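You operate a simulated robot arm through the tools that you are given. There is no shell and no other tool. Be economical: measure what you need, move in short steps, check, and stop when the job is done.

You are at the controls of a simulated robot arm. One attempt, no reset.

Task
Draw a water sample off the settling tank, then raise the crude tank to its yellow ring.
Fine: fill the water cup to its ring and stand it on the tray rest at the crude tank; open the settling tank valve, hold the transfer button, shut the valve. Set down upright: tank water cup. Where these are worked on the way, their far stop is far enough and under half their travel is too little: settling tank valve.

The check looks at the end state, three seconds after you hand in, the way a careful person would. Anything else that was tipped, shoved, dropped, spilled or broken makes it a failure.

Robot
A 7-joint arm with a two-finger parallel gripper on a trunk, on a base that drives. Base frame: it is fixed to the floor where the robot stands at the start and does not move with it; the origin is under the middle of the robot, x ahead of it, y to its left, z up. Lengths are in m, angles in rad, forces in N, time in s.
Its first joint turns from -2.897 to 2.897 rad. Places, roughly: crude level glass [0.4, -1, 0.8]; settling tank valve [0.5, -0.3, 0.5]; settling tank water tap [0.7, 0, 0.8]; transfer button [0.5, -0.6, 1]; tray rest at the crude tank [0.2, -1.2, 0.5]. Payload 4.4 kg.
The tool frame sits at the grasp point between the pads (the TCP): z along the fingers, y along the line on which they close. The tips reach 0.023 m beyond it. The gripper opens to 0.094 m. The fingers are 0.038 m wide and 0.01 m thick; the gripper's body (0.054 by 0.096 m) begins 0.039 m behind the TCP.
Orientation is told as [roll, pitch, yaw] about the base's x, y, z axes, in that order, counted from this pose: with the fingers straight down and closing along the base's y, the tool's x points along the base's -x, its y along +y and its z along -z.

Tools
- The arm moves only by the tool step_arm. Its argument "motion" is a list of rows, each an object of numbers (a shift or turn left out is 0, a gripper value left out holds the last): "claw": the opening in per cent of the stroke, from 0 (shut) to 100 (fully open); "tx", "ty", "tz": the shift along the base's x, y, z in m; "ax", "ay", "az": the turn, a rotation vector about the base's x, y, z in rad. In form: [{"claw": .., "tx": .., "ty": .., "tz": .., "ax": .., "ay": .., "az": ..}, ...]. A call has 1 to 10 rows; each row is the pose to reach, as a shift and turn from the pose commanded when the call began. Each row takes 0.2 s and may step no farther than 0.05 m and 0.15 rad from the row before; otherwise, or with a gripper value out of range, the whole call is refused. Where a pose cannot be reached the arm comes as near as it can. A force on the tool above 90 N (or 10 N above the force at the start of the call, whichever is more), or a blocked arm, ends the call early, and 0.2 s more pass. Each finger travels about 0.108 m/s and halts on what it meets, pressing with about 26 N; the grip force reading is that of the motor and also rises with nothing between the fingers. The clock runs only during rows and for 0.2 s after the last one: add rows that repeat a pose to give the fingers time. The reply holds the time, the measured pose of the TCP, the force on the tool along the base axes, the opening and the grip force, in the units named above and with some noise, with the torque about the TCP (base axes, N m) and any sound that the robot's microphone picked up.
- Cameras (640 x 400 px; columns grow to the right, rows downward): "scene" is now at [0.1589, 0.1761, 1.4581]; the picture's right is [-0.69, -0.72, 0.00], its down [-0.50, 0.48, -0.72] and it looks along [0.52, -0.50, -0.69] (base axes); focal length 263 px, centre (320, 200). "wrist" rides on the gripper at [0.086, 0.016, -0.075] in the tool frame; the picture's right is [-0.18, 0.98, 0.00], its down [-0.58, -0.11, -0.81] and it looks along [-0.79, -0.15, 0.59] (tool axes); focal length 243 px, centre (320, 200). There is no depth. A picture from a camera that has moved, and an enlarged one, comes with that camera's place and axes in the base frame and with its lens.
- get_image(camera): a new picture of that camera. The clock stands still meanwhile.
- base_move(legs): drives the robot by 1 to 6 legs, each [ahead, left, turn to the left] in m, m and rad, along the robot's own axes; the way and the turn of a leg run together, so that a leg with both is an arc; at most 1.5 m and 3.142 rad a leg. The arm and the cameras ride along, it lands a little off, and it stops where it bumps. It gives what a move gives.
- aim_head(pan, tilt): turns the head with the scene camera to pan (to the left, within 2.094 rad either way) and tilt (down, from -0.506 to 1.204), counted from straight ahead of the robot. It gives what a move gives.
- close_up(camera, box): a new picture of the part [left, top, right, bottom] of that camera's present view, enlarged. The clock stands still meanwhile.
- close_job(): hands the job in; it is judged then, once.

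Work in short steps. Places have to be worked out from the pictures, the camera data and where the tool is seen: move nearer, look again, correct. Check each grasp and each placing, and mend what went wrong. You have 120 turns and 78 pictures in all, those below and enlarged ones among them. Open the gripper and draw the arm clear of the work before you hand the job in, unless the task says otherwise; then end with one line.

The tools are called after "Request:" as name(argument=value, ...) on one line, values as JSON. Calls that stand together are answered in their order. step_arm: Moves the arm, as the interface text tells. Its arguments: {"type":"object","properties":{"motion":{"type":"array"}},"required":["motion"]} The other tools are called the same way: base_move (legs) drives the base; aim_head (pan, tilt) turns the head that bears the scene camera; get_image (camera) takes a picture; close_up (camera, box) takes an enlarged picture of a part of a camera's view; close_job () hands the job in.

At the start:

```text
clock: 0.0
position: [0.3213, -0.4458, 1.2083]
tool_rot: [0.001, 0.0, -0.001]
force: [-0.3, -0.7, 0.6]
moment: [0.0, -0.01, -0.01]
width: 0.0939
grip_force: 0.1
robot x, y, heading: [0.0043, 0.0013, 0.001]
head pan, tilt: [-0.761, 0.764]
```

scene: 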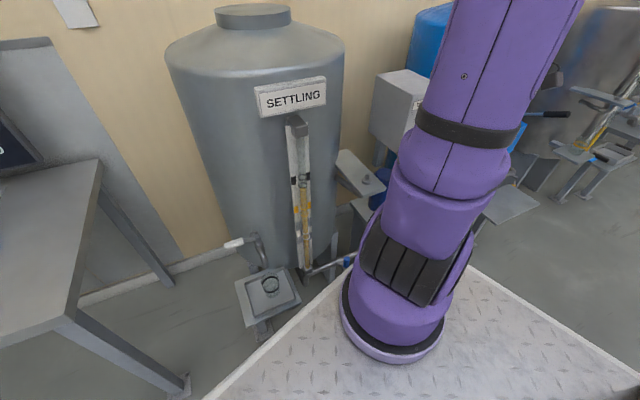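
wrist: 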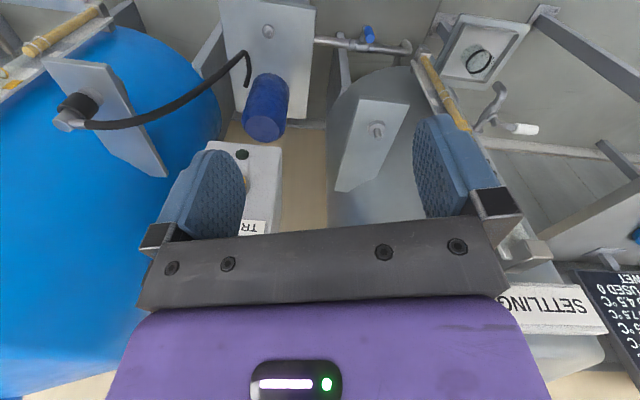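

I look around first: pan the head towards the settling tank.

Request:
aim_head(pan=0.1, tilt=0.6)

Request:
get_image(camera="scene")

Request:
aim_head(pan=-1.5, tilt=0.6)

Request:
get_image(camera="scene")

```text
clock: 1.2
position: [0.3205, -0.4469, 1.2082]
tool_rot: [0.001, 0.0, -0.001]
force: [0.3, 0.5, -0.6]
moment: [-0.02, 0.01, 0.02]
width: 0.0939
grip_force: 0.1
robot x, y, heading: [0.0005, 0.006, -0.001]
head pan, tilt: [0.099, 0.6]
```

```text
75 pictures are left
camera scene: at [0.1872, 0.2415, 1.4721], right [0.1, -1.0, 0.0], down [-0.56, -0.06, -0.82], along [0.82, 0.08, -0.57], focal length 263 px, centre (320, 200)
```

scene: 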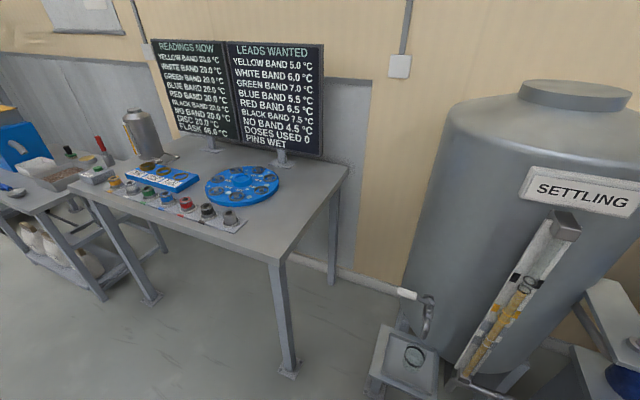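

```text
clock: 2.8
position: [0.32, -0.4459, 1.209]
tool_rot: [0.0, -0.001, -0.001]
force: [0.0, -0.7, -0.3]
moment: [-0.01, 0.02, 0.0]
width: 0.0936
grip_force: 0.0
robot x, y, heading: [-0.003, 0.0032, -0.006]
head pan, tilt: [-1.499, 0.6]
```

```text
74 pictures are left
camera scene: at [0.1057, 0.1447, 1.4721], right [-1.0, -0.07, 0.0], down [-0.04, 0.56, -0.83], along [0.06, -0.82, -0.56], focal length 263 px, centre (320, 200)
```

scene: 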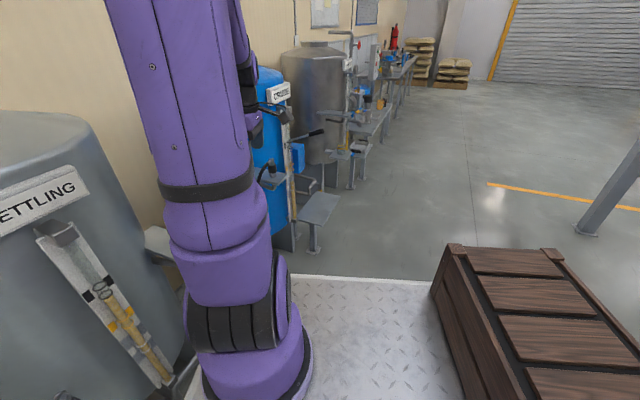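

Zooming in on the tap station and glass.

Request:
aim_head(pan=-0.3, tilt=0.85)

Request:
get_image(camera="scene")

Request:
close_up(camera="scene", box=[160, 120, 400, 270])

Request:
close_up(camera="wrist", box=[400, 0, 640, 150])

```text
clock: 4.2
position: [0.3207, -0.4477, 1.2094]
tool_rot: [0.0, 0.001, 0.0]
force: [-0.3, -0.6, 0.4]
moment: [-0.01, 0.03, 0.02]
width: 0.094
grip_force: 0.0
robot x, y, heading: [0.0007, -0.0007, 0.002]
head pan, tilt: [-0.3, 0.85]
```

```text
73 pictures are left
camera scene: at [0.174, 0.2097, 1.4512], right [-0.3, -0.96, 0.0], down [-0.72, 0.22, -0.66], along [0.63, -0.2, -0.75], focal length 263 px, centre (320, 200)
```

scene: 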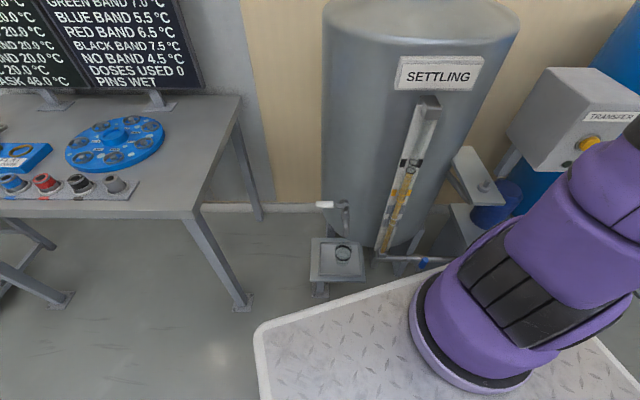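

```text
2.67 times, centred on (280, 195) of scene
camera zoom: at [0.174, 0.2097, 1.4512], right [-0.3, -0.96, 0.0], down [-0.72, 0.22, -0.66], along [0.63, -0.2, -0.75], focal length 702 px, centre (427, 213)
```

zoom: 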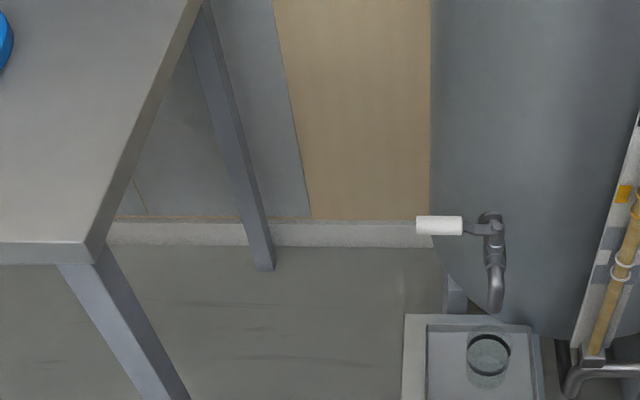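

```text
2.67 times, centred on (520, 75) of wrist
camera zoom: at [0.2347, -0.4317, 1.2837], right [0.18, 0.98, 0.0], down [0.58, -0.11, 0.81], along [0.79, -0.15, -0.59], focal length 647 px, centre (-213, 533)
```

zoom: 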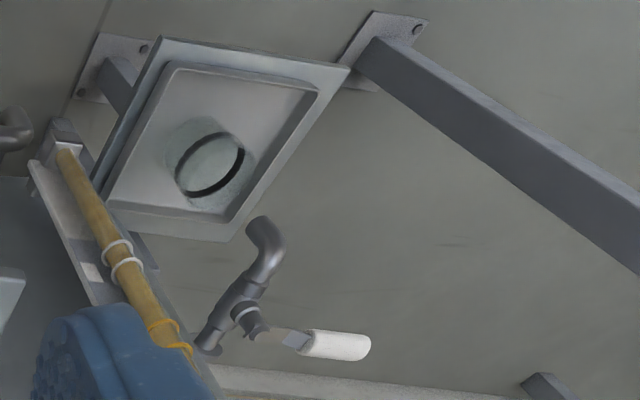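

Rim ≈ (0.65,-0.04,0.54), spout ≈ (0.65,-0.04,0.66), lever tip ≈ (0.73,0.045,0.77). I move the tool towards the tap for a closer wrist view.

Request:
step_arm(motion=[{"ty": 0.05}, {"ty": 0.1, "tz": -0.02}, {"ty": 0.15, "tz": -0.05}, {"ty": 0.2, "tz": -0.08}, {"ty": 0.25, "tz": -0.1}, {"ty": 0.3, "tz": -0.12}, {"ty": 0.35, "tz": -0.14}, {"ty": 0.4, "tz": -0.16}, {"ty": 0.44, "tz": -0.18}])

Request:
get_image(camera="wrist")

Request:
get_image(camera="scene")

```text
refused: row 2 steps farther than a row can; nothing moved
```

```text
70 pictures are left
camera wrist: at [0.2347, -0.4317, 1.2837], right [0.18, 0.98, 0.0], down [0.58, -0.11, 0.81], along [0.79, -0.15, -0.59], focal length 243 px, centre (320, 200)
```

wrist: 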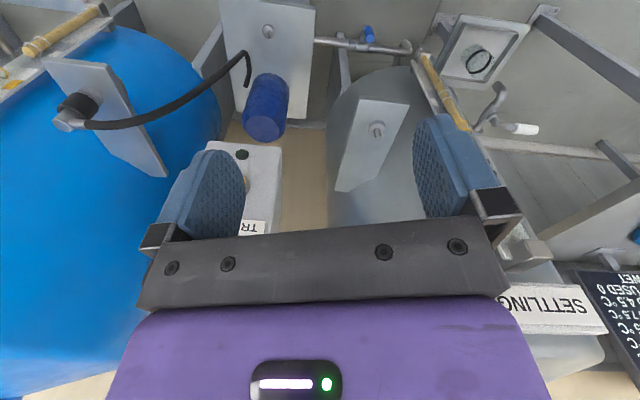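

```text
69 pictures are left
camera scene: at [0.174, 0.2097, 1.4512], right [-0.3, -0.96, 0.0], down [-0.72, 0.22, -0.66], along [0.63, -0.2, -0.75], focal length 263 px, centre (320, 200)
```

scene: 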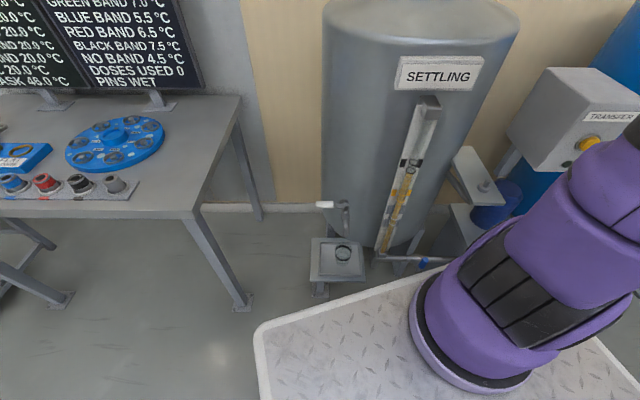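

The combined step was too long; I use smaller steps.

Request:
step_arm(motion=[{"ty": 0.045}, {"ty": 0.09, "tz": -0.02}, {"ty": 0.135, "tz": -0.04}, {"ty": 0.18, "tz": -0.06}, {"ty": 0.225, "tz": -0.08}, {"ty": 0.27, "tz": -0.1}, {"ty": 0.315, "tz": -0.12}, {"ty": 0.36, "tz": -0.14}, {"ty": 0.405, "tz": -0.16}, {"ty": 0.44, "tz": -0.19}])

Request:
get_image(camera="wrist")

```text
clock: 6.4
position: [0.5123, 0.037, 1.1187]
tool_rot: [0.0, 0.0, 0.002]
force: [-0.5, 0.4, 0.1]
moment: [0.0, -0.04, 0.0]
width: 0.094
grip_force: 0.0
out of reach, approached as far as the arm can: row 3, 4, 5, 6, 7, 8, 9, 10
robot x, y, heading: [0.003, -0.0034, -0.002]
head pan, tilt: [-0.3, 0.85]
```

```text
68 pictures are left
camera wrist: at [0.4269, 0.0518, 1.1939], right [0.18, 0.98, 0.0], down [0.58, -0.11, 0.81], along [0.79, -0.15, -0.59], focal length 243 px, centre (320, 200)
```

wrist: 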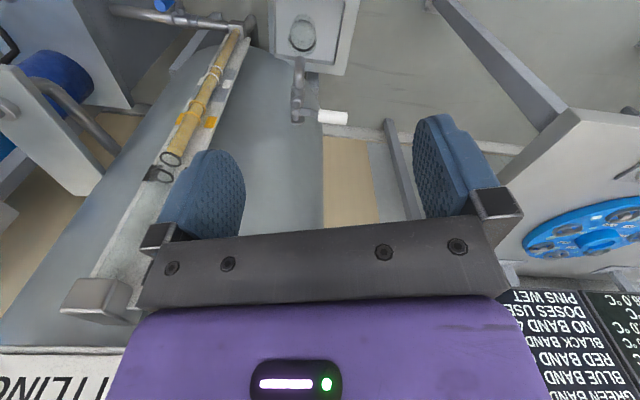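

I lower the tool for a closer view of tap and lever.

Request:
step_arm(motion=[{"tz": -0.045, "tx": -0.01}, {"tz": -0.09, "tx": -0.02}, {"tz": -0.135, "tx": -0.03}, {"tz": -0.18, "tx": -0.04}])

Request:
get_image(camera="wrist")

```text
clock: 7.4
position: [0.535, 0.0669, 0.9347]
tool_rot: [0.0, 0.002, -0.002]
force: [-2.0, 5.8, 0.7]
moment: [-0.42, -0.17, 0.0]
width: 0.0937
grip_force: 0.0
out of reach, approached as far as the arm can: row 1, 2, 3, 4
robot x, y, heading: [-0.0037, 0.0018, 0.005]
head pan, tilt: [-0.3, 0.85]
```

```text
67 pictures are left
camera wrist: at [0.4487, 0.0822, 1.0097], right [0.19, 0.98, 0.0], down [0.58, -0.11, 0.81], along [0.79, -0.15, -0.59], focal length 243 px, centre (320, 200)
```

wrist: 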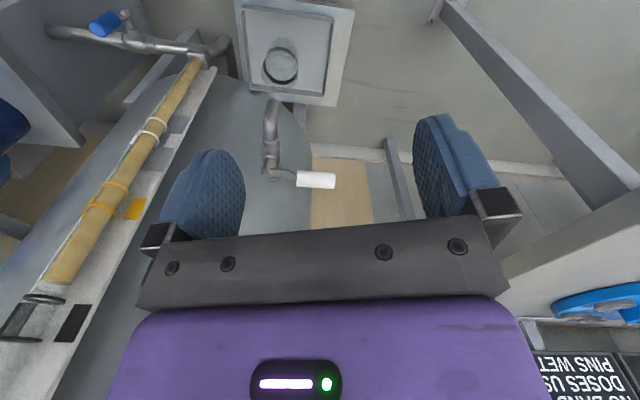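

A 5.8 N side force is odd; check with the scene camera that nothing touches.

Request:
get_image(camera="scene")

Request:
close_up(camera="wrist", box=[200, 0, 380, 200])

```text
66 pictures are left
camera scene: at [0.1723, 0.2129, 1.451], right [-0.3, -0.96, 0.0], down [-0.72, 0.22, -0.66], along [0.63, -0.2, -0.75], focal length 263 px, centre (320, 200)
```

scene: 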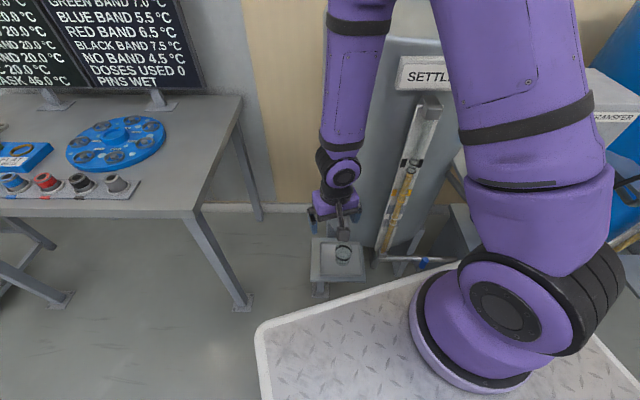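

```text
2.00 times, centred on (290, 100) of wrist
camera zoom: at [0.4487, 0.0822, 1.0097], right [0.19, 0.98, 0.0], down [0.58, -0.11, 0.81], along [0.79, -0.15, -0.59], focal length 485 px, centre (380, 400)
```

zoom: 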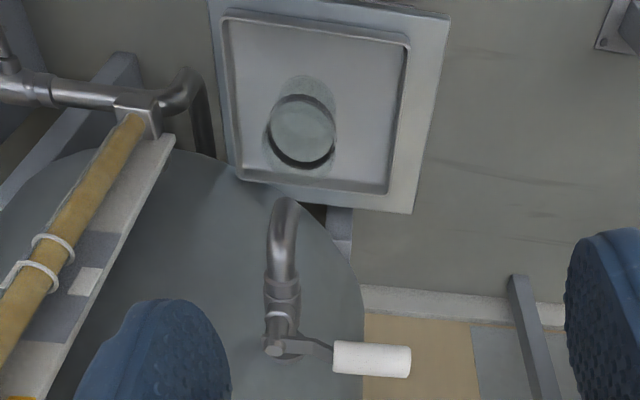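

Reading the force at rest.

Request:
step_arm(motion=[{"tz": 0.0}, {"tx": 0.02}])

```text
clock: 8.0
position: [0.5529, 0.0641, 0.9353]
tool_rot: [0.0, 0.001, 0.0]
force: [-0.3, 0.2, 0.1]
moment: [-0.04, 0.0, 0.05]
width: 0.0942
grip_force: 0.1
robot x, y, heading: [-0.0016, 0.0028, -0.003]
head pan, tilt: [-0.3, 0.85]
```

Rotate the tool by -90° yaw so the wrist camera looks along -y and I see the tap's side profile.

Request:
step_arm(motion=[{"az": -0.15, "ty": 0.02}, {"az": -0.3, "ty": 0.04}, {"az": -0.45, "ty": 0.06}, {"az": -0.6, "ty": 0.08}, {"az": -0.75, "ty": 0.1}, {"az": -0.9, "ty": 0.12, "tx": 0.02}, {"az": -1.05, "ty": 0.12, "tx": 0.04}, {"az": -1.2, "ty": 0.12, "tx": 0.06}, {"az": -1.35, "ty": 0.12, "tx": 0.08}, {"az": -1.5, "ty": 0.12, "tx": 0.1}])

Request:
get_image(camera="wrist")

```text
clock: 10.2
position: [0.6544, 0.1845, 0.9377]
tool_rot: [0.0, 0.0, -1.503]
force: [-0.2, 0.2, 1.1]
moment: [0.0, -0.03, -0.01]
width: 0.0939
grip_force: 0.1
robot x, y, heading: [-0.0012, -0.0024, -0.002]
head pan, tilt: [-0.3, 0.85]
```

```text
64 pictures are left
camera wrist: at [0.6651, 0.2729, 1.0129], right [0.99, -0.12, 0.0], down [-0.07, -0.59, 0.81], along [-0.09, -0.8, -0.59], focal length 243 px, centre (320, 200)
```

wrist: 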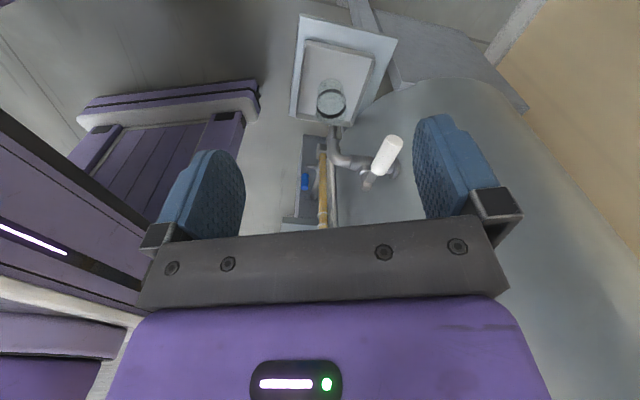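

Request:
close_up(camera="wrist", box=[280, 60, 440, 220])

```text
2.50 times, centred on (360, 140) of wrist
camera zoom: at [0.6651, 0.2729, 1.0129], right [0.99, -0.12, 0.0], down [-0.07, -0.59, 0.81], along [-0.09, -0.8, -0.59], focal length 606 px, centre (220, 350)
```

zoom: 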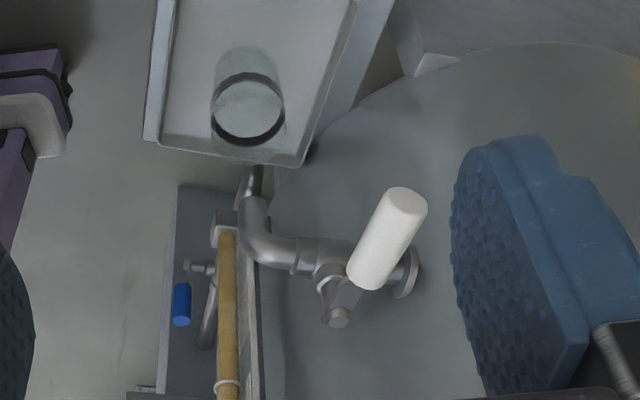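

The lever turns on a vertical stem at ≈(0.705,-0.04); its handle points to +y, at ≈(0.728,0.03,0.757). I position above it with the fingers straddling it.

Request:
step_arm(motion=[{"ty": -0.04, "tx": 0.02, "az": -0.08, "claw": 60}, {"ty": -0.08, "tx": 0.04, "az": -0.16}, {"ty": -0.12, "tx": 0.06, "az": -0.24, "tz": -0.01}, {"ty": -0.155, "tx": 0.073, "az": -0.25, "tz": -0.04}, {"ty": -0.155, "tx": 0.073, "az": -0.25, "tz": -0.085}, {"ty": -0.155, "tx": 0.073, "az": -0.25, "tz": -0.1}])

Request:
get_image(camera="wrist")

Request:
get_image(camera="scene")

```text
clock: 11.6
position: [0.7277, 0.0292, 0.8368]
tool_rot: [0.0, 0.0, -1.751]
force: [-0.4, -0.7, -0.3]
moment: [0.03, -0.04, -0.01]
width: 0.0564
grip_force: 0.0
robot x, y, heading: [-0.0003, -0.0002, -0.005]
head pan, tilt: [-0.3, 0.85]
```

```text
62 pictures are left
camera wrist: at [0.7591, 0.1108, 0.9127], right [0.93, -0.36, 0.0], down [-0.21, -0.55, 0.81], along [-0.29, -0.75, -0.59], focal length 243 px, centre (320, 200)
```

wrist: 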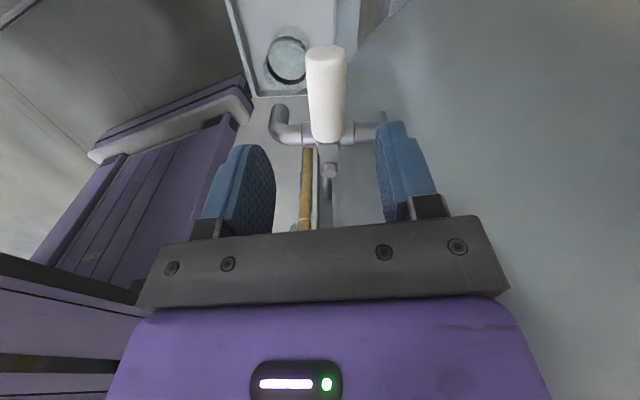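

```text
61 pictures are left
camera scene: at [0.1738, 0.2097, 1.4512], right [-0.3, -0.96, 0.0], down [-0.72, 0.22, -0.66], along [0.63, -0.2, -0.75], focal length 263 px, centre (320, 200)
```

scene: 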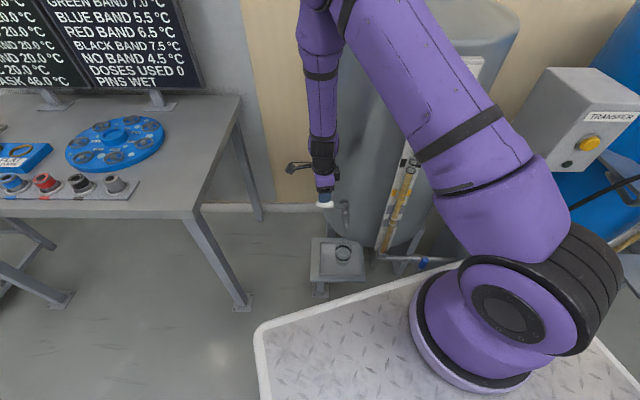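

The handle lies centred between the fingers. I descend over it and narrow the opening loosely.

Request:
step_arm(motion=[{"tz": -0.04, "tx": 0.003, "az": -0.08}, {"tz": -0.08, "tx": 0.003, "az": -0.08}, {"tz": -0.08, "tx": 0.003, "az": -0.08, "claw": 36}, {"tz": -0.08, "tx": 0.003, "az": -0.08}])

Request:
get_image(camera="wrist")

Request:
close_up(camera="scene", box=[270, 150, 410, 300])

```text
clock: 12.6
position: [0.7306, 0.0304, 0.7576]
tool_rot: [0.0, 0.001, -1.829]
force: [-0.4, -0.2, 0.0]
moment: [0.01, 0.03, 0.0]
width: 0.0339
grip_force: 0.1
robot x, y, heading: [-0.0014, 0.0026, 0.0]
head pan, tilt: [-0.3, 0.85]
```

```text
60 pictures are left
camera wrist: at [0.7684, 0.1091, 0.8321], right [0.9, -0.43, 0.0], down [-0.25, -0.53, 0.81], along [-0.35, -0.73, -0.59], focal length 243 px, centre (320, 200)
```

wrist: 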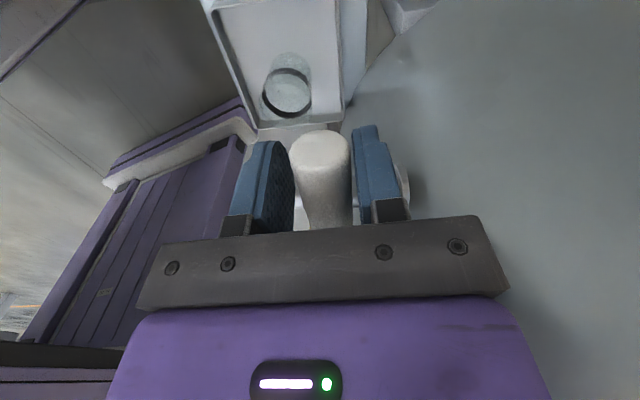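

```text
2.67 times, centred on (340, 225) of scene
camera zoom: at [0.174, 0.2098, 1.4512], right [-0.3, -0.96, 0.0], down [-0.72, 0.22, -0.66], along [0.63, -0.2, -0.75], focal length 702 px, centre (267, 133)
```

zoom: 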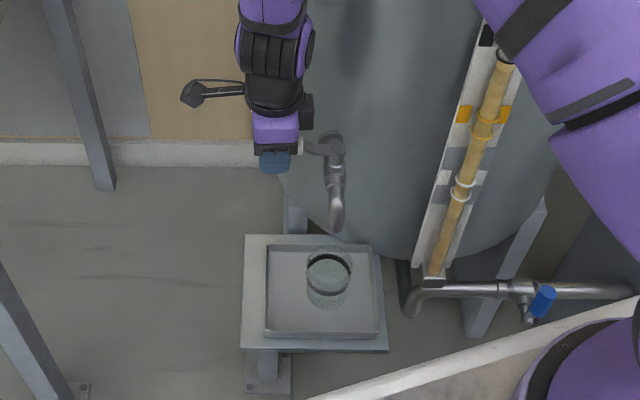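

Fingers straddle the white handle well and the scene view shows cup under the spout. Turn the lever ~30° towards -x about the stem.

Request:
step_arm(motion=[{"tx": -0.01, "ty": 0.0025, "az": 0.14}, {"tx": -0.0203, "ty": 0.0036, "az": 0.28}, {"tx": -0.0306, "ty": 0.0032, "az": 0.42}, {"tx": -0.0409, "ty": 0.0013, "az": 0.56}])

Request:
close_up(camera="scene", box=[270, 170, 390, 290])

```text
clock: 13.6
position: [0.6884, 0.0325, 0.7589]
tool_rot: [0.001, 0.0, -1.267]
force: [0.8, -0.4, -0.2]
moment: [0.02, 0.01, 0.01]
width: 0.034
grip_force: 0.1
robot x, y, heading: [-0.0012, 0.0036, 0.002]
head pan, tilt: [-0.3, 0.85]
```

```text
3.33 times, centred on (330, 230) of scene
camera zoom: at [0.1741, 0.2098, 1.4512], right [-0.3, -0.96, 0.0], down [-0.72, 0.22, -0.66], along [0.63, -0.2, -0.75], focal length 877 px, centre (287, 100)
```

zoom: 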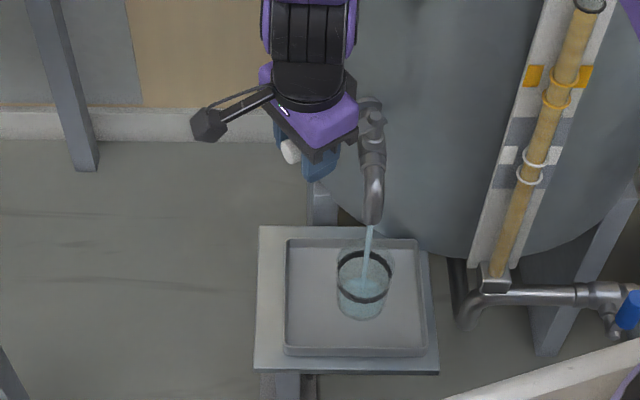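

Water runs into the cup. I wait briefly and watch the level.

Request:
step_arm(motion=[{"tx": 0}, {"tx": 0}])

Request:
close_up(camera="scene", box=[315, 210, 365, 260])

```text
clock: 14.2
position: [0.6877, 0.032, 0.7567]
tool_rot: [0.0, 0.0, -1.268]
force: [1.0, -0.1, -0.8]
moment: [-0.02, -0.03, -0.01]
width: 0.0338
grip_force: 0.1
robot x, y, heading: [0.0008, -0.0009, 0.002]
head pan, tilt: [-0.3, 0.85]
```

```text
8.00 times, centred on (340, 235) of scene
camera zoom: at [0.174, 0.2098, 1.4512], right [-0.3, -0.96, 0.0], down [-0.72, 0.22, -0.66], along [0.63, -0.2, -0.75], focal length 2105 px, centre (160, -80)
```

zoom: 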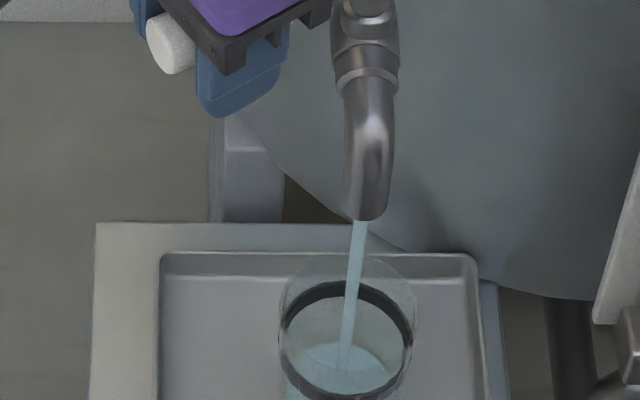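

Water level is visible in the cup below the dark ring. Wait a bit more and view lower.

Request:
step_arm(motion=[{"tx": 0}, {"tx": 0}])

Request:
close_up(camera="scene", box=[325, 237, 357, 269])

```text
clock: 14.8
position: [0.6893, 0.0316, 0.759]
tool_rot: [0.0, -0.001, -1.269]
force: [0.3, 0.6, -0.3]
moment: [-0.03, 0.04, 0.0]
width: 0.0339
grip_force: 0.0
robot x, y, heading: [0.0041, 0.0007, 0.002]
head pan, tilt: [-0.3, 0.85]
```

```text
12.50 times, centred on (341, 253) of scene
camera zoom: at [0.174, 0.2098, 1.4512], right [-0.3, -0.96, 0.0], down [-0.72, 0.22, -0.66], along [0.63, -0.2, -0.75], focal length 3289 px, centre (58, -462)
```

zoom: 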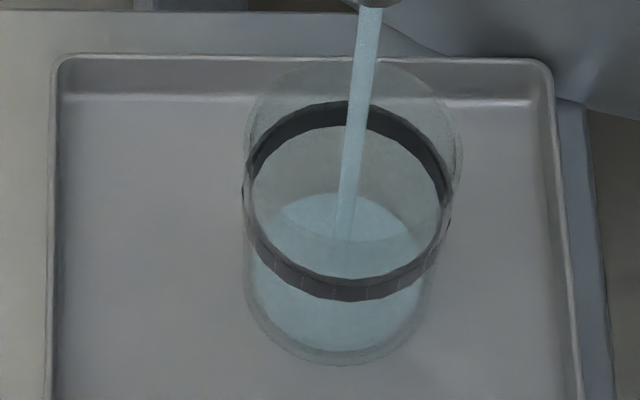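

The view is clear: surface well below the ring, rising slowly. Wait 2 s.

Request:
step_arm(motion=[{"tx": 0}, {"tx": 0}, {"tx": 0}, {"tx": 0}, {"tx": 0}, {"tx": 0}, {"tx": 0}, {"tx": 0}, {"tx": 0}])

Request:
close_up(camera="scene", box=[325, 237, 357, 269])

```text
clock: 16.8
position: [0.6889, 0.0318, 0.7583]
tool_rot: [0.0, 0.0, -1.268]
force: [0.5, 0.0, 0.4]
moment: [0.01, 0.03, -0.06]
width: 0.0336
grip_force: 0.0
robot x, y, heading: [0.0047, -0.0002, 0.001]
head pan, tilt: [-0.3, 0.85]
```

```text
12.50 times, centred on (341, 253) of scene
camera zoom: at [0.174, 0.2098, 1.4512], right [-0.3, -0.96, 0.0], down [-0.72, 0.22, -0.66], along [0.63, -0.2, -0.75], focal length 3289 px, centre (58, -462)
```

zoom: 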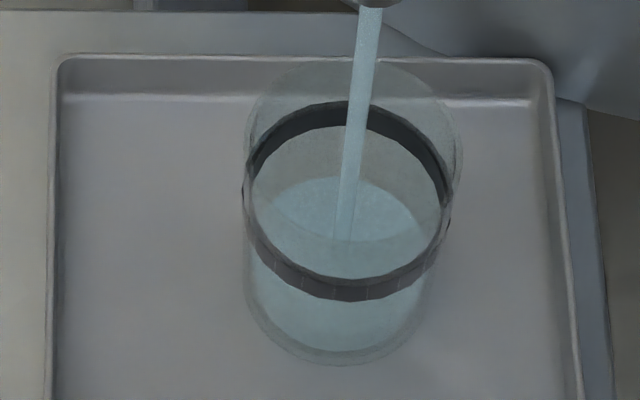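

Rising about 8 px/s; the ring's back lies ~64 px above. Wait about 4.4 s more.

Request:
step_arm(motion=[{"tx": 0}, {"tx": 0}, {"tx": 0}, {"tx": 0}, {"tx": 0}, {"tx": 0}, {"tx": 0}, {"tx": 0}, {"tx": 0}, {"tx": 0}])

Request:
step_arm(motion=[{"tx": 0}, {"tx": 0}, {"tx": 0}, {"tx": 0}, {"tx": 0}, {"tx": 0}, {"tx": 0}, {"tx": 0}, {"tx": 0}, {"tx": 0}])

Request:
close_up(camera="scene", box=[325, 237, 357, 269])

```text
clock: 19.0
position: [0.6894, 0.0315, 0.757]
tool_rot: [0.0, -0.002, -1.269]
force: [-1.3, -0.3, -0.3]
moment: [0.03, -0.01, 0.03]
width: 0.0338
grip_force: 0.0
robot x, y, heading: [-0.0, -0.0023, -0.004]
head pan, tilt: [-0.3, 0.85]
```

```text
clock: 21.2
position: [0.6897, 0.032, 0.7574]
tool_rot: [0.001, 0.001, -1.27]
force: [0.0, -1.0, -0.2]
moment: [0.0, -0.02, 0.03]
width: 0.0338
grip_force: 0.0
robot x, y, heading: [-0.002, -0.0042, 0.005]
head pan, tilt: [-0.3, 0.85]
```

```text
12.50 times, centred on (341, 253) of scene
camera zoom: at [0.174, 0.2098, 1.4512], right [-0.3, -0.96, 0.0], down [-0.72, 0.22, -0.66], along [0.63, -0.2, -0.75], focal length 3289 px, centre (58, -462)
```

zoom: 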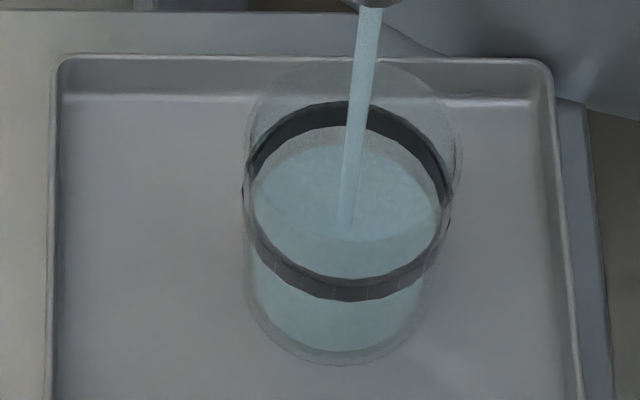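

Back edge of the surface is now just under the ring. Wait 2.2 s more.

Request:
step_arm(motion=[{"tx": 0}, {"tx": 0}, {"tx": 0}, {"tx": 0}, {"tx": 0}, {"tx": 0}, {"tx": 0}, {"tx": 0}, {"tx": 0}, {"tx": 0}])

Request:
close_up(camera="scene", box=[325, 237, 357, 269])

```text
clock: 23.4
position: [0.6902, 0.0326, 0.7574]
tool_rot: [0.0, 0.0, -1.269]
force: [0.9, -0.8, 0.0]
moment: [0.01, -0.01, 0.0]
width: 0.0339
grip_force: 0.0
robot x, y, heading: [0.0019, -0.0, 0.002]
head pan, tilt: [-0.3, 0.85]
```

```text
12.50 times, centred on (341, 253) of scene
camera zoom: at [0.174, 0.2098, 1.4512], right [-0.3, -0.96, 0.0], down [-0.72, 0.22, -0.66], along [0.63, -0.2, -0.75], focal length 3289 px, centre (58, -462)
```

zoom: 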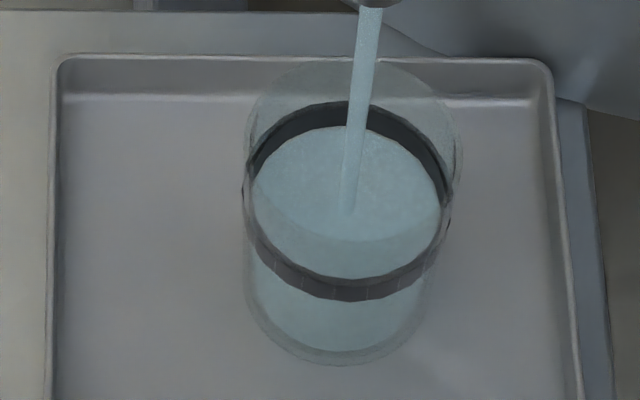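

The surface touches the ring's lower edge. Wait ~0.6 s, then swing the lever shut in the same call.

Request:
step_arm(motion=[{"tx": 0}, {"tx": 0}, {"tx": 0}, {"tx": 0.0103, "ty": 0.0019, "az": -0.14}, {"tx": 0.0206, "ty": 0.0023, "az": -0.28}, {"tx": 0.0309, "ty": 0.0012, "az": -0.42}, {"tx": 0.0409, "ty": -0.0013, "az": -0.56}, {"tx": 0.0455, "ty": -0.003, "az": -0.62}])

Request:
close_up(camera="scene", box=[325, 237, 357, 269])

```text
clock: 25.2
position: [0.7346, 0.0292, 0.7574]
tool_rot: [-0.001, 0.001, -1.89]
force: [0.1, -0.3, -0.3]
moment: [0.0, 0.02, 0.03]
width: 0.0343
grip_force: 0.7
robot x, y, heading: [-0.0008, -0.0013, 0.002]
head pan, tilt: [-0.3, 0.85]
```

```text
12.50 times, centred on (341, 253) of scene
camera zoom: at [0.174, 0.2098, 1.4512], right [-0.3, -0.96, 0.0], down [-0.72, 0.22, -0.66], along [0.63, -0.2, -0.75], focal length 3289 px, centre (58, -462)
```

zoom: 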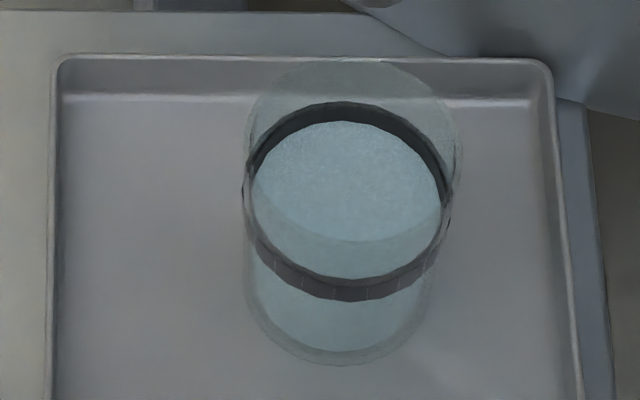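

Flow stopped with the level inside the ring band. I push the lever a touch further to be sure it sits on its closed stop.

Request:
step_arm(motion=[{"tx": 0.006, "ty": -0.002}, {"tx": 0.0, "ty": 0.0}])

Request:
get_image(camera="wrist")

```text
clock: 25.8
position: [0.7353, 0.0289, 0.7563]
tool_rot: [0.002, -0.001, -1.89]
force: [0.0, 0.2, 0.8]
moment: [0.0, -0.04, -0.01]
width: 0.0336
grip_force: 0.0
robot x, y, heading: [0.0022, 0.0028, 0.004]
head pan, tilt: [-0.3, 0.85]
```

```text
51 pictures are left
camera wrist: at [0.7783, 0.105, 0.8321], right [0.88, -0.48, 0.0], down [-0.29, -0.52, 0.81], along [-0.39, -0.71, -0.59], focal length 243 px, centre (320, 200)
```

wrist: 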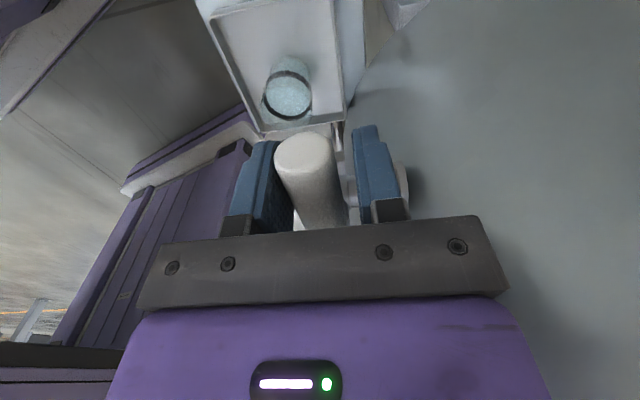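

Closed. Now release the handle and rise.

Request:
step_arm(motion=[{"tx": -0.004, "claw": 60}, {"tx": -0.004, "tz": 0.04}, {"tx": -0.004, "tz": 0.085}, {"tx": -0.01, "ty": 0.02, "tz": 0.11, "az": 0.14}, {"tx": -0.04, "ty": 0.03, "tz": 0.12, "az": 0.28}, {"tx": -0.08, "ty": 0.035, "tz": 0.12, "az": 0.42}, {"tx": -0.11, "ty": 0.04, "tz": 0.12, "az": 0.56}, {"tx": -0.14, "ty": 0.04, "tz": 0.12, "az": 0.7}, {"tx": -0.16, "ty": 0.04, "tz": 0.12, "az": 0.84}, {"tx": -0.18, "ty": 0.04, "tz": 0.12, "az": 0.98}])

```text
clock: 28.0
position: [0.5555, 0.0679, 0.8772]
tool_rot: [-0.001, 0.0, -0.909]
force: [0.0, -0.1, -0.3]
moment: [0.02, 0.01, -0.02]
width: 0.0564
grip_force: 0.1
robot x, y, heading: [0.0001, -0.0015, -0.008]
head pan, tilt: [-0.3, 0.85]
```

Continue yaw to near zero and lower in front of the tap.

Request:
step_arm(motion=[{"az": 0.15, "tx": -0.02, "claw": 100}, {"az": 0.3, "tx": -0.04}, {"az": 0.45, "tx": -0.06, "tz": -0.02}, {"az": 0.6, "tx": -0.07, "tz": -0.05}, {"az": 0.75, "tx": -0.08, "tz": -0.09}])

```text
clock: 29.2
position: [0.4739, 0.068, 0.7882]
tool_rot: [0.0, 0.0, -0.158]
force: [0.7, -0.9, -0.5]
moment: [0.04, -0.03, -0.01]
width: 0.0942
grip_force: 0.0
out of reach, approached as far as the arm can: row 2, 3, 4
robot x, y, heading: [0.0009, 0.0025, -0.002]
head pan, tilt: [-0.3, 0.85]
```

Tilt the tool ~0.6 rad (fingers towards +x, down) and move to a pre-grasp point behind the cup.

Request:
step_arm(motion=[{"ax": -0.0235, "ay": -0.148, "tx": 0.01, "ty": -0.02, "tz": -0.02}, {"ax": -0.047, "ay": -0.296, "tx": 0.02, "ty": -0.04, "tz": -0.04}, {"ax": -0.0705, "ay": -0.444, "tx": 0.035, "ty": -0.06, "tz": -0.065}, {"ax": -0.094, "ay": -0.592, "tx": 0.05, "ty": -0.08, "tz": -0.09}, {"ax": -0.094, "ay": -0.592, "tx": 0.065, "ty": -0.091, "tz": -0.12}])

Request:
get_image(camera="wrist")

Request:
close_up(camera="scene", box=[260, 170, 420, 290])

```text
clock: 30.4
position: [0.5396, -0.0215, 0.667]
tool_rot: [0.0, -0.601, -0.159]
force: [-0.2, -0.7, -0.5]
moment: [-0.03, -0.02, 0.0]
width: 0.0941
grip_force: 0.0
out of reach, approached as far as the arm can: row 1
robot x, y, heading: [-0.0007, -0.0019, 0.0]
head pan, tilt: [-0.3, 0.85]
```

```text
50 pictures are left
camera wrist: at [0.4312, 0.0106, 0.6806], right [0.3, 0.95, 0.11], down [0.01, -0.11, 0.99], along [0.95, -0.3, -0.04], focal length 243 px, centre (320, 200)
```

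wrist: 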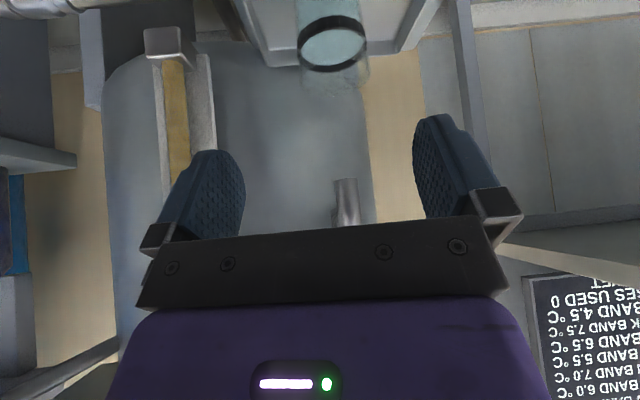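

```text
3.33 times, centred on (340, 230) of scene
camera zoom: at [0.1737, 0.21, 1.4512], right [-0.3, -0.96, 0.0], down [-0.72, 0.22, -0.66], along [0.63, -0.2, -0.75], focal length 877 px, centre (253, 100)
```

zoom: 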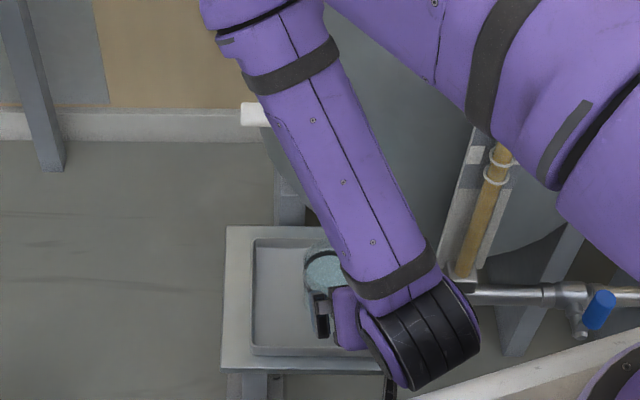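

Cup ≈ (0.651,-0.039), base z≈0.478, rim ≈0.56. Advance half way along the tool axis and check.

Request:
step_arm(motion=[{"tx": 0.018, "ty": -0.003}, {"tx": 0.036, "ty": -0.006, "tz": -0.027}, {"tx": 0.052, "ty": -0.009, "tz": -0.05}])

Request:
get_image(camera="wrist")

Request:
close_up(camera="scene", box=[260, 170, 420, 290])

```text
clock: 31.2
position: [0.5935, -0.032, 0.6179]
tool_rot: [0.001, -0.599, -0.16]
force: [-0.4, 0.5, 0.1]
moment: [0.0, 0.01, 0.01]
width: 0.0939
grip_force: 0.0
robot x, y, heading: [0.0037, -0.0018, -0.003]
head pan, tilt: [-0.3, 0.85]
```

```text
48 pictures are left
camera wrist: at [0.4841, 0.0017, 0.6302], right [0.31, 0.95, 0.1], down [0.01, -0.11, 0.99], along [0.95, -0.3, -0.04], focal length 243 px, centre (320, 200)
```

wrist: 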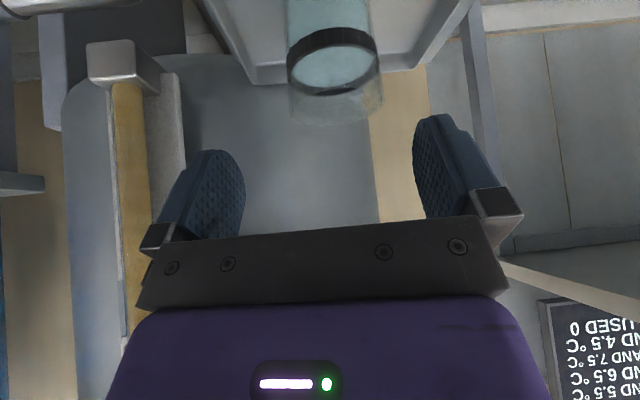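

```text
3.33 times, centred on (340, 230) of scene
camera zoom: at [0.1738, 0.2099, 1.4512], right [-0.3, -0.96, 0.0], down [-0.72, 0.22, -0.66], along [0.63, -0.2, -0.75], focal length 877 px, centre (253, 100)
```

zoom: 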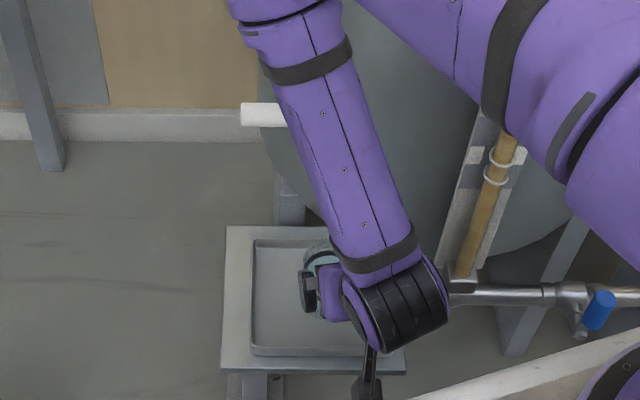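

Cup centred between the fingers; finish the approach.

Request:
step_arm(motion=[{"tx": 0.02, "ty": -0.001, "tz": -0.03}, {"tx": 0.04, "ty": -0.003, "tz": -0.06}, {"tx": 0.056, "ty": -0.004, "tz": -0.086}])

Request:
get_image(camera="wrist")

```text
clock: 32.0
position: [0.6477, -0.036, 0.533]
tool_rot: [0.001, -0.599, -0.158]
force: [-0.5, -0.4, 1.4]
moment: [0.03, 0.03, -0.01]
width: 0.094
grip_force: 0.0
robot x, y, heading: [0.002, 0.0007, 0.001]
head pan, tilt: [-0.3, 0.85]
```

```text
46 pictures are left
camera wrist: at [0.5392, -0.0015, 0.545], right [0.31, 0.95, 0.1], down [0.01, -0.11, 0.99], along [0.95, -0.3, -0.04], focal length 243 px, centre (320, 200)
```

wrist: 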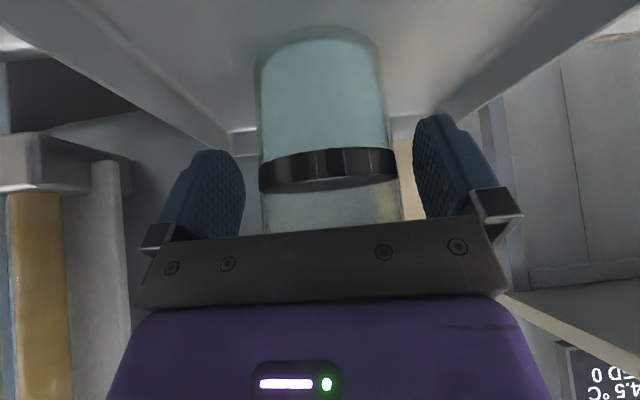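

Cup is between the pads and centred. Close gently.

Request:
step_arm(motion=[{"claw": 80}, {"claw": 65}, {"claw": 50}, {"claw": 50}, {"claw": 50}])

Request:
get_image(camera="wrist")

```text
clock: 33.2
position: [0.648, -0.035, 0.5323]
tool_rot: [0.002, -0.599, -0.162]
force: [0.5, 0.0, -0.1]
moment: [-0.03, 0.01, -0.03]
width: 0.0651
grip_force: 25.7
robot x, y, heading: [-0.0037, -0.0013, -0.003]
head pan, tilt: [-0.3, 0.85]
```

```text
45 pictures are left
camera wrist: at [0.5389, -0.0017, 0.5452], right [0.31, 0.95, 0.1], down [0.01, -0.11, 0.99], along [0.95, -0.3, -0.04], focal length 243 px, centre (320, 200)
```

wrist: 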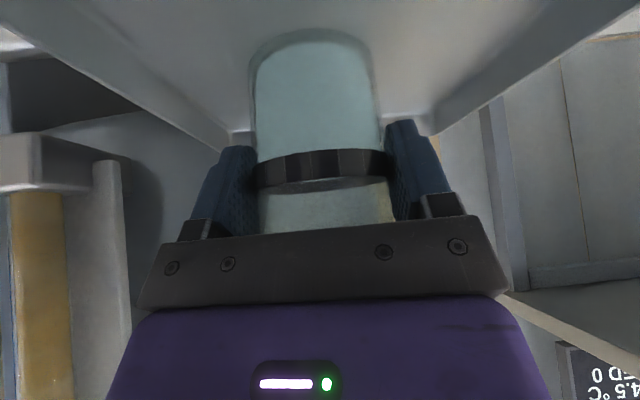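

Firm grip (65 mm). Lift gently and draw back from under the spout.

Request:
step_arm(motion=[{"tz": 0.01}, {"tz": 0.025}, {"tz": 0.035, "tx": -0.01}, {"tz": 0.038, "tx": -0.03}, {"tz": 0.04, "tx": -0.05}, {"tz": 0.045, "tx": -0.075}, {"tz": 0.05, "tx": -0.1}, {"tz": 0.06, "tx": -0.12}, {"tz": 0.07, "tx": -0.13}])

Request:
aim_head(pan=-1.3, tilt=0.95)

Request:
get_image(camera="scene")

Request:
get_image(camera="wrist")

```text
clock: 35.2
position: [0.5189, -0.0347, 0.6007]
tool_rot: [0.002, -0.599, -0.16]
force: [-1.0, 0.6, -2.6]
moment: [-0.03, 0.0, 0.0]
width: 0.0652
grip_force: 26.0
robot x, y, heading: [0.0016, 0.0006, -0.003]
head pan, tilt: [-0.3, 0.85]
```

```text
clock: 36.5
position: [0.5191, -0.0354, 0.6009]
tool_rot: [0.002, -0.599, -0.16]
force: [-0.2, 0.9, -2.2]
moment: [0.0, 0.0, -0.02]
width: 0.065
grip_force: 26.0
robot x, y, heading: [0.0051, 0.0024, -0.003]
head pan, tilt: [-1.3, 0.949]
```

```text
44 pictures are left
camera scene: at [0.1189, 0.1628, 1.4437], right [-0.96, -0.27, 0.0], down [-0.22, 0.78, -0.58], along [0.16, -0.56, -0.81], focal length 263 px, centre (320, 200)
```

scene: 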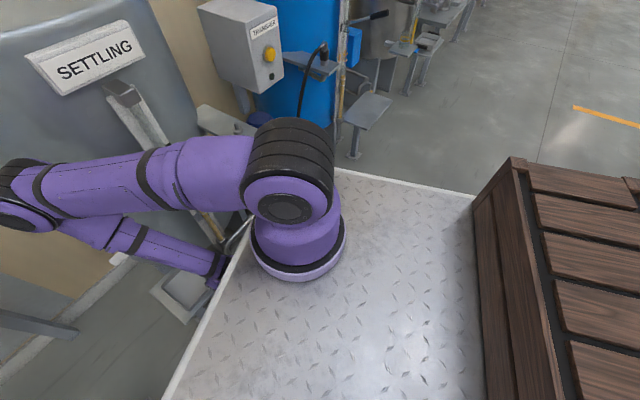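

```text
43 pictures are left
camera wrist: at [0.4099, -0.0016, 0.6144], right [0.31, 0.95, 0.1], down [0.01, -0.11, 0.99], along [0.95, -0.3, -0.04], focal length 243 px, centre (320, 200)
```

wrist: 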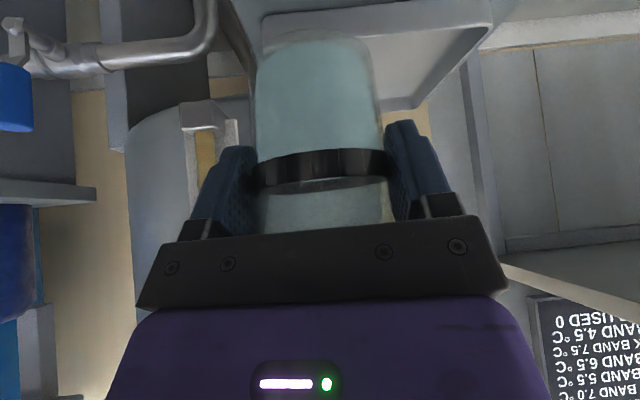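

The arm sits on the robot's deck (axis ≈(0.2,0)), so the tray rest needs driving: back first, then right. Cup is held upright. Drive back 0.34 m.

Request:
base_move(legs=[[-0.17, 0, 0], [-0.17, 0, 0]])

Request:
aim_head(pan=-1.2, tilt=0.6)

Request:
get_image(camera="scene")

```text
clock: 39.0
position: [0.1793, -0.0343, 0.6017]
tool_rot: [0.002, -0.599, -0.161]
force: [0.0, 0.4, -1.9]
moment: [0.02, -0.02, -0.01]
width: 0.0649
grip_force: 25.9
robot x, y, heading: [-0.3406, 0.0023, -0.002]
head pan, tilt: [-1.3, 0.949]
```

```text
clock: 39.9
position: [0.1792, -0.0339, 0.6022]
tool_rot: [0.001, -0.599, -0.16]
force: [0.5, 0.5, -1.7]
moment: [0.01, -0.01, 0.0]
width: 0.0648
grip_force: 26.2
robot x, y, heading: [-0.3402, 0.0013, -0.004]
head pan, tilt: [-1.201, 0.6]
```

```text
42 pictures are left
camera scene: at [-0.2091, 0.1504, 1.472], right [-0.93, -0.36, 0.0], down [-0.2, 0.53, -0.82], along [0.3, -0.77, -0.57], focal length 263 px, centre (320, 200)
```

scene: 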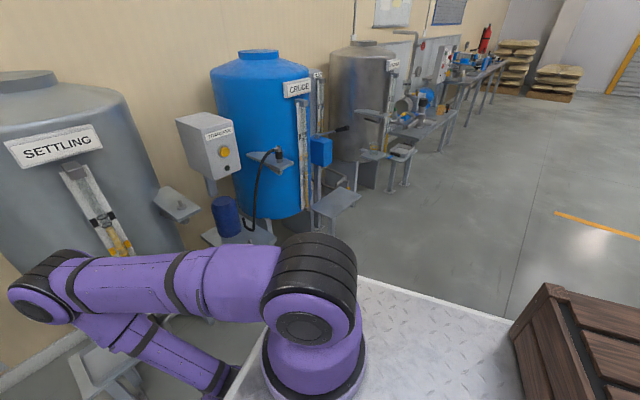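

Cup steady. Zoom on the crude tank and its tray rest.

Request:
close_up(camera="scene", box=[170, 80, 420, 250])

```text
2.35 times, centred on (295, 165) of scene
camera zoom: at [-0.2091, 0.1504, 1.472], right [-0.93, -0.36, 0.0], down [-0.2, 0.53, -0.82], along [0.3, -0.77, -0.57], focal length 619 px, centre (379, 282)
```

zoom: 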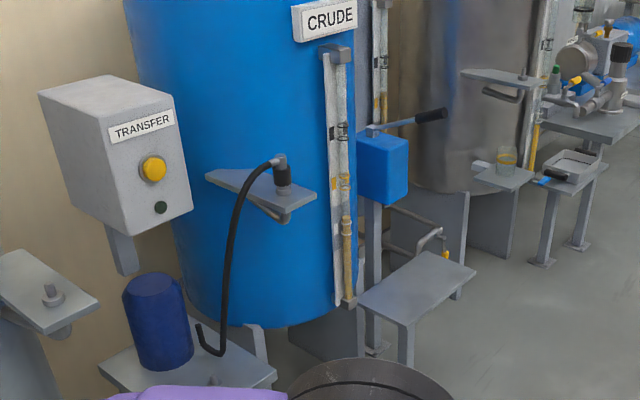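

Tray rest plate centre ≈ (0.198,-1.19), top z≈0.5. Raise the cup 0.1 m and drive right 1.15 m.

Request:
step_arm(motion=[{"tz": 0.02}, {"tz": 0.045}, {"tz": 0.07}, {"tz": 0.09}, {"tz": 0.1}])

Request:
base_move(legs=[[0, -0.6, 0], [0, -0.55, 0]])

Request:
aim_head(pan=-0.3, tilt=0.9)

Request:
get_image(camera="scene")

Request:
get_image(camera="wrist")

```text
clock: 41.1
position: [0.1774, -0.0366, 0.7017]
tool_rot: [0.002, -0.6, -0.162]
force: [0.7, -0.7, -2.3]
moment: [-0.01, 0.02, 0.01]
width: 0.0649
grip_force: 25.8
robot x, y, heading: [-0.3393, -0.0022, 0.0]
head pan, tilt: [-1.201, 0.6]
```

```text
clock: 46.4
position: [0.1786, -1.0051, 0.7021]
tool_rot: [-0.002, -0.598, -0.132]
force: [0.5, 0.3, -2.0]
moment: [-0.02, -0.04, -0.02]
width: 0.0644
grip_force: 25.6
robot x, y, heading: [-0.3369, -0.9773, 0.006]
head pan, tilt: [-1.201, 0.6]
stopped in leg 2: the robot was blocked; the commanded pose is now the measured one
```

```text
clock: 47.6
position: [0.1776, -1.0033, 0.7032]
tool_rot: [-0.002, -0.6, -0.137]
force: [0.3, 0.1, -1.6]
moment: [-0.03, 0.0, 0.05]
width: 0.0647
grip_force: 26.2
robot x, y, heading: [-0.3409, -0.9786, 0.006]
head pan, tilt: [-0.3, 0.901]
```

```text
40 pictures are left
camera scene: at [-0.168, -0.764, 1.4469], right [-0.29, -0.96, 0.0], down [-0.75, 0.23, -0.62], along [0.59, -0.18, -0.78], focal length 263 px, centre (320, 200)
```

scene: 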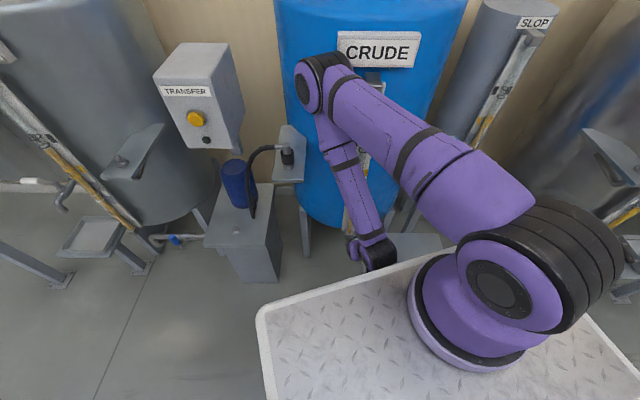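

```text
39 pictures are left
camera wrist: at [0.0692, -0.9736, 0.715], right [0.28, 0.95, 0.1], down [0.01, -0.11, 0.99], along [0.96, -0.28, -0.04], focal length 243 px, centre (320, 200)
```

wrist: 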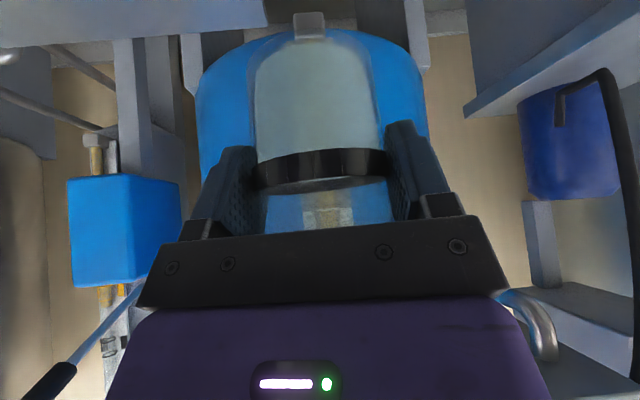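

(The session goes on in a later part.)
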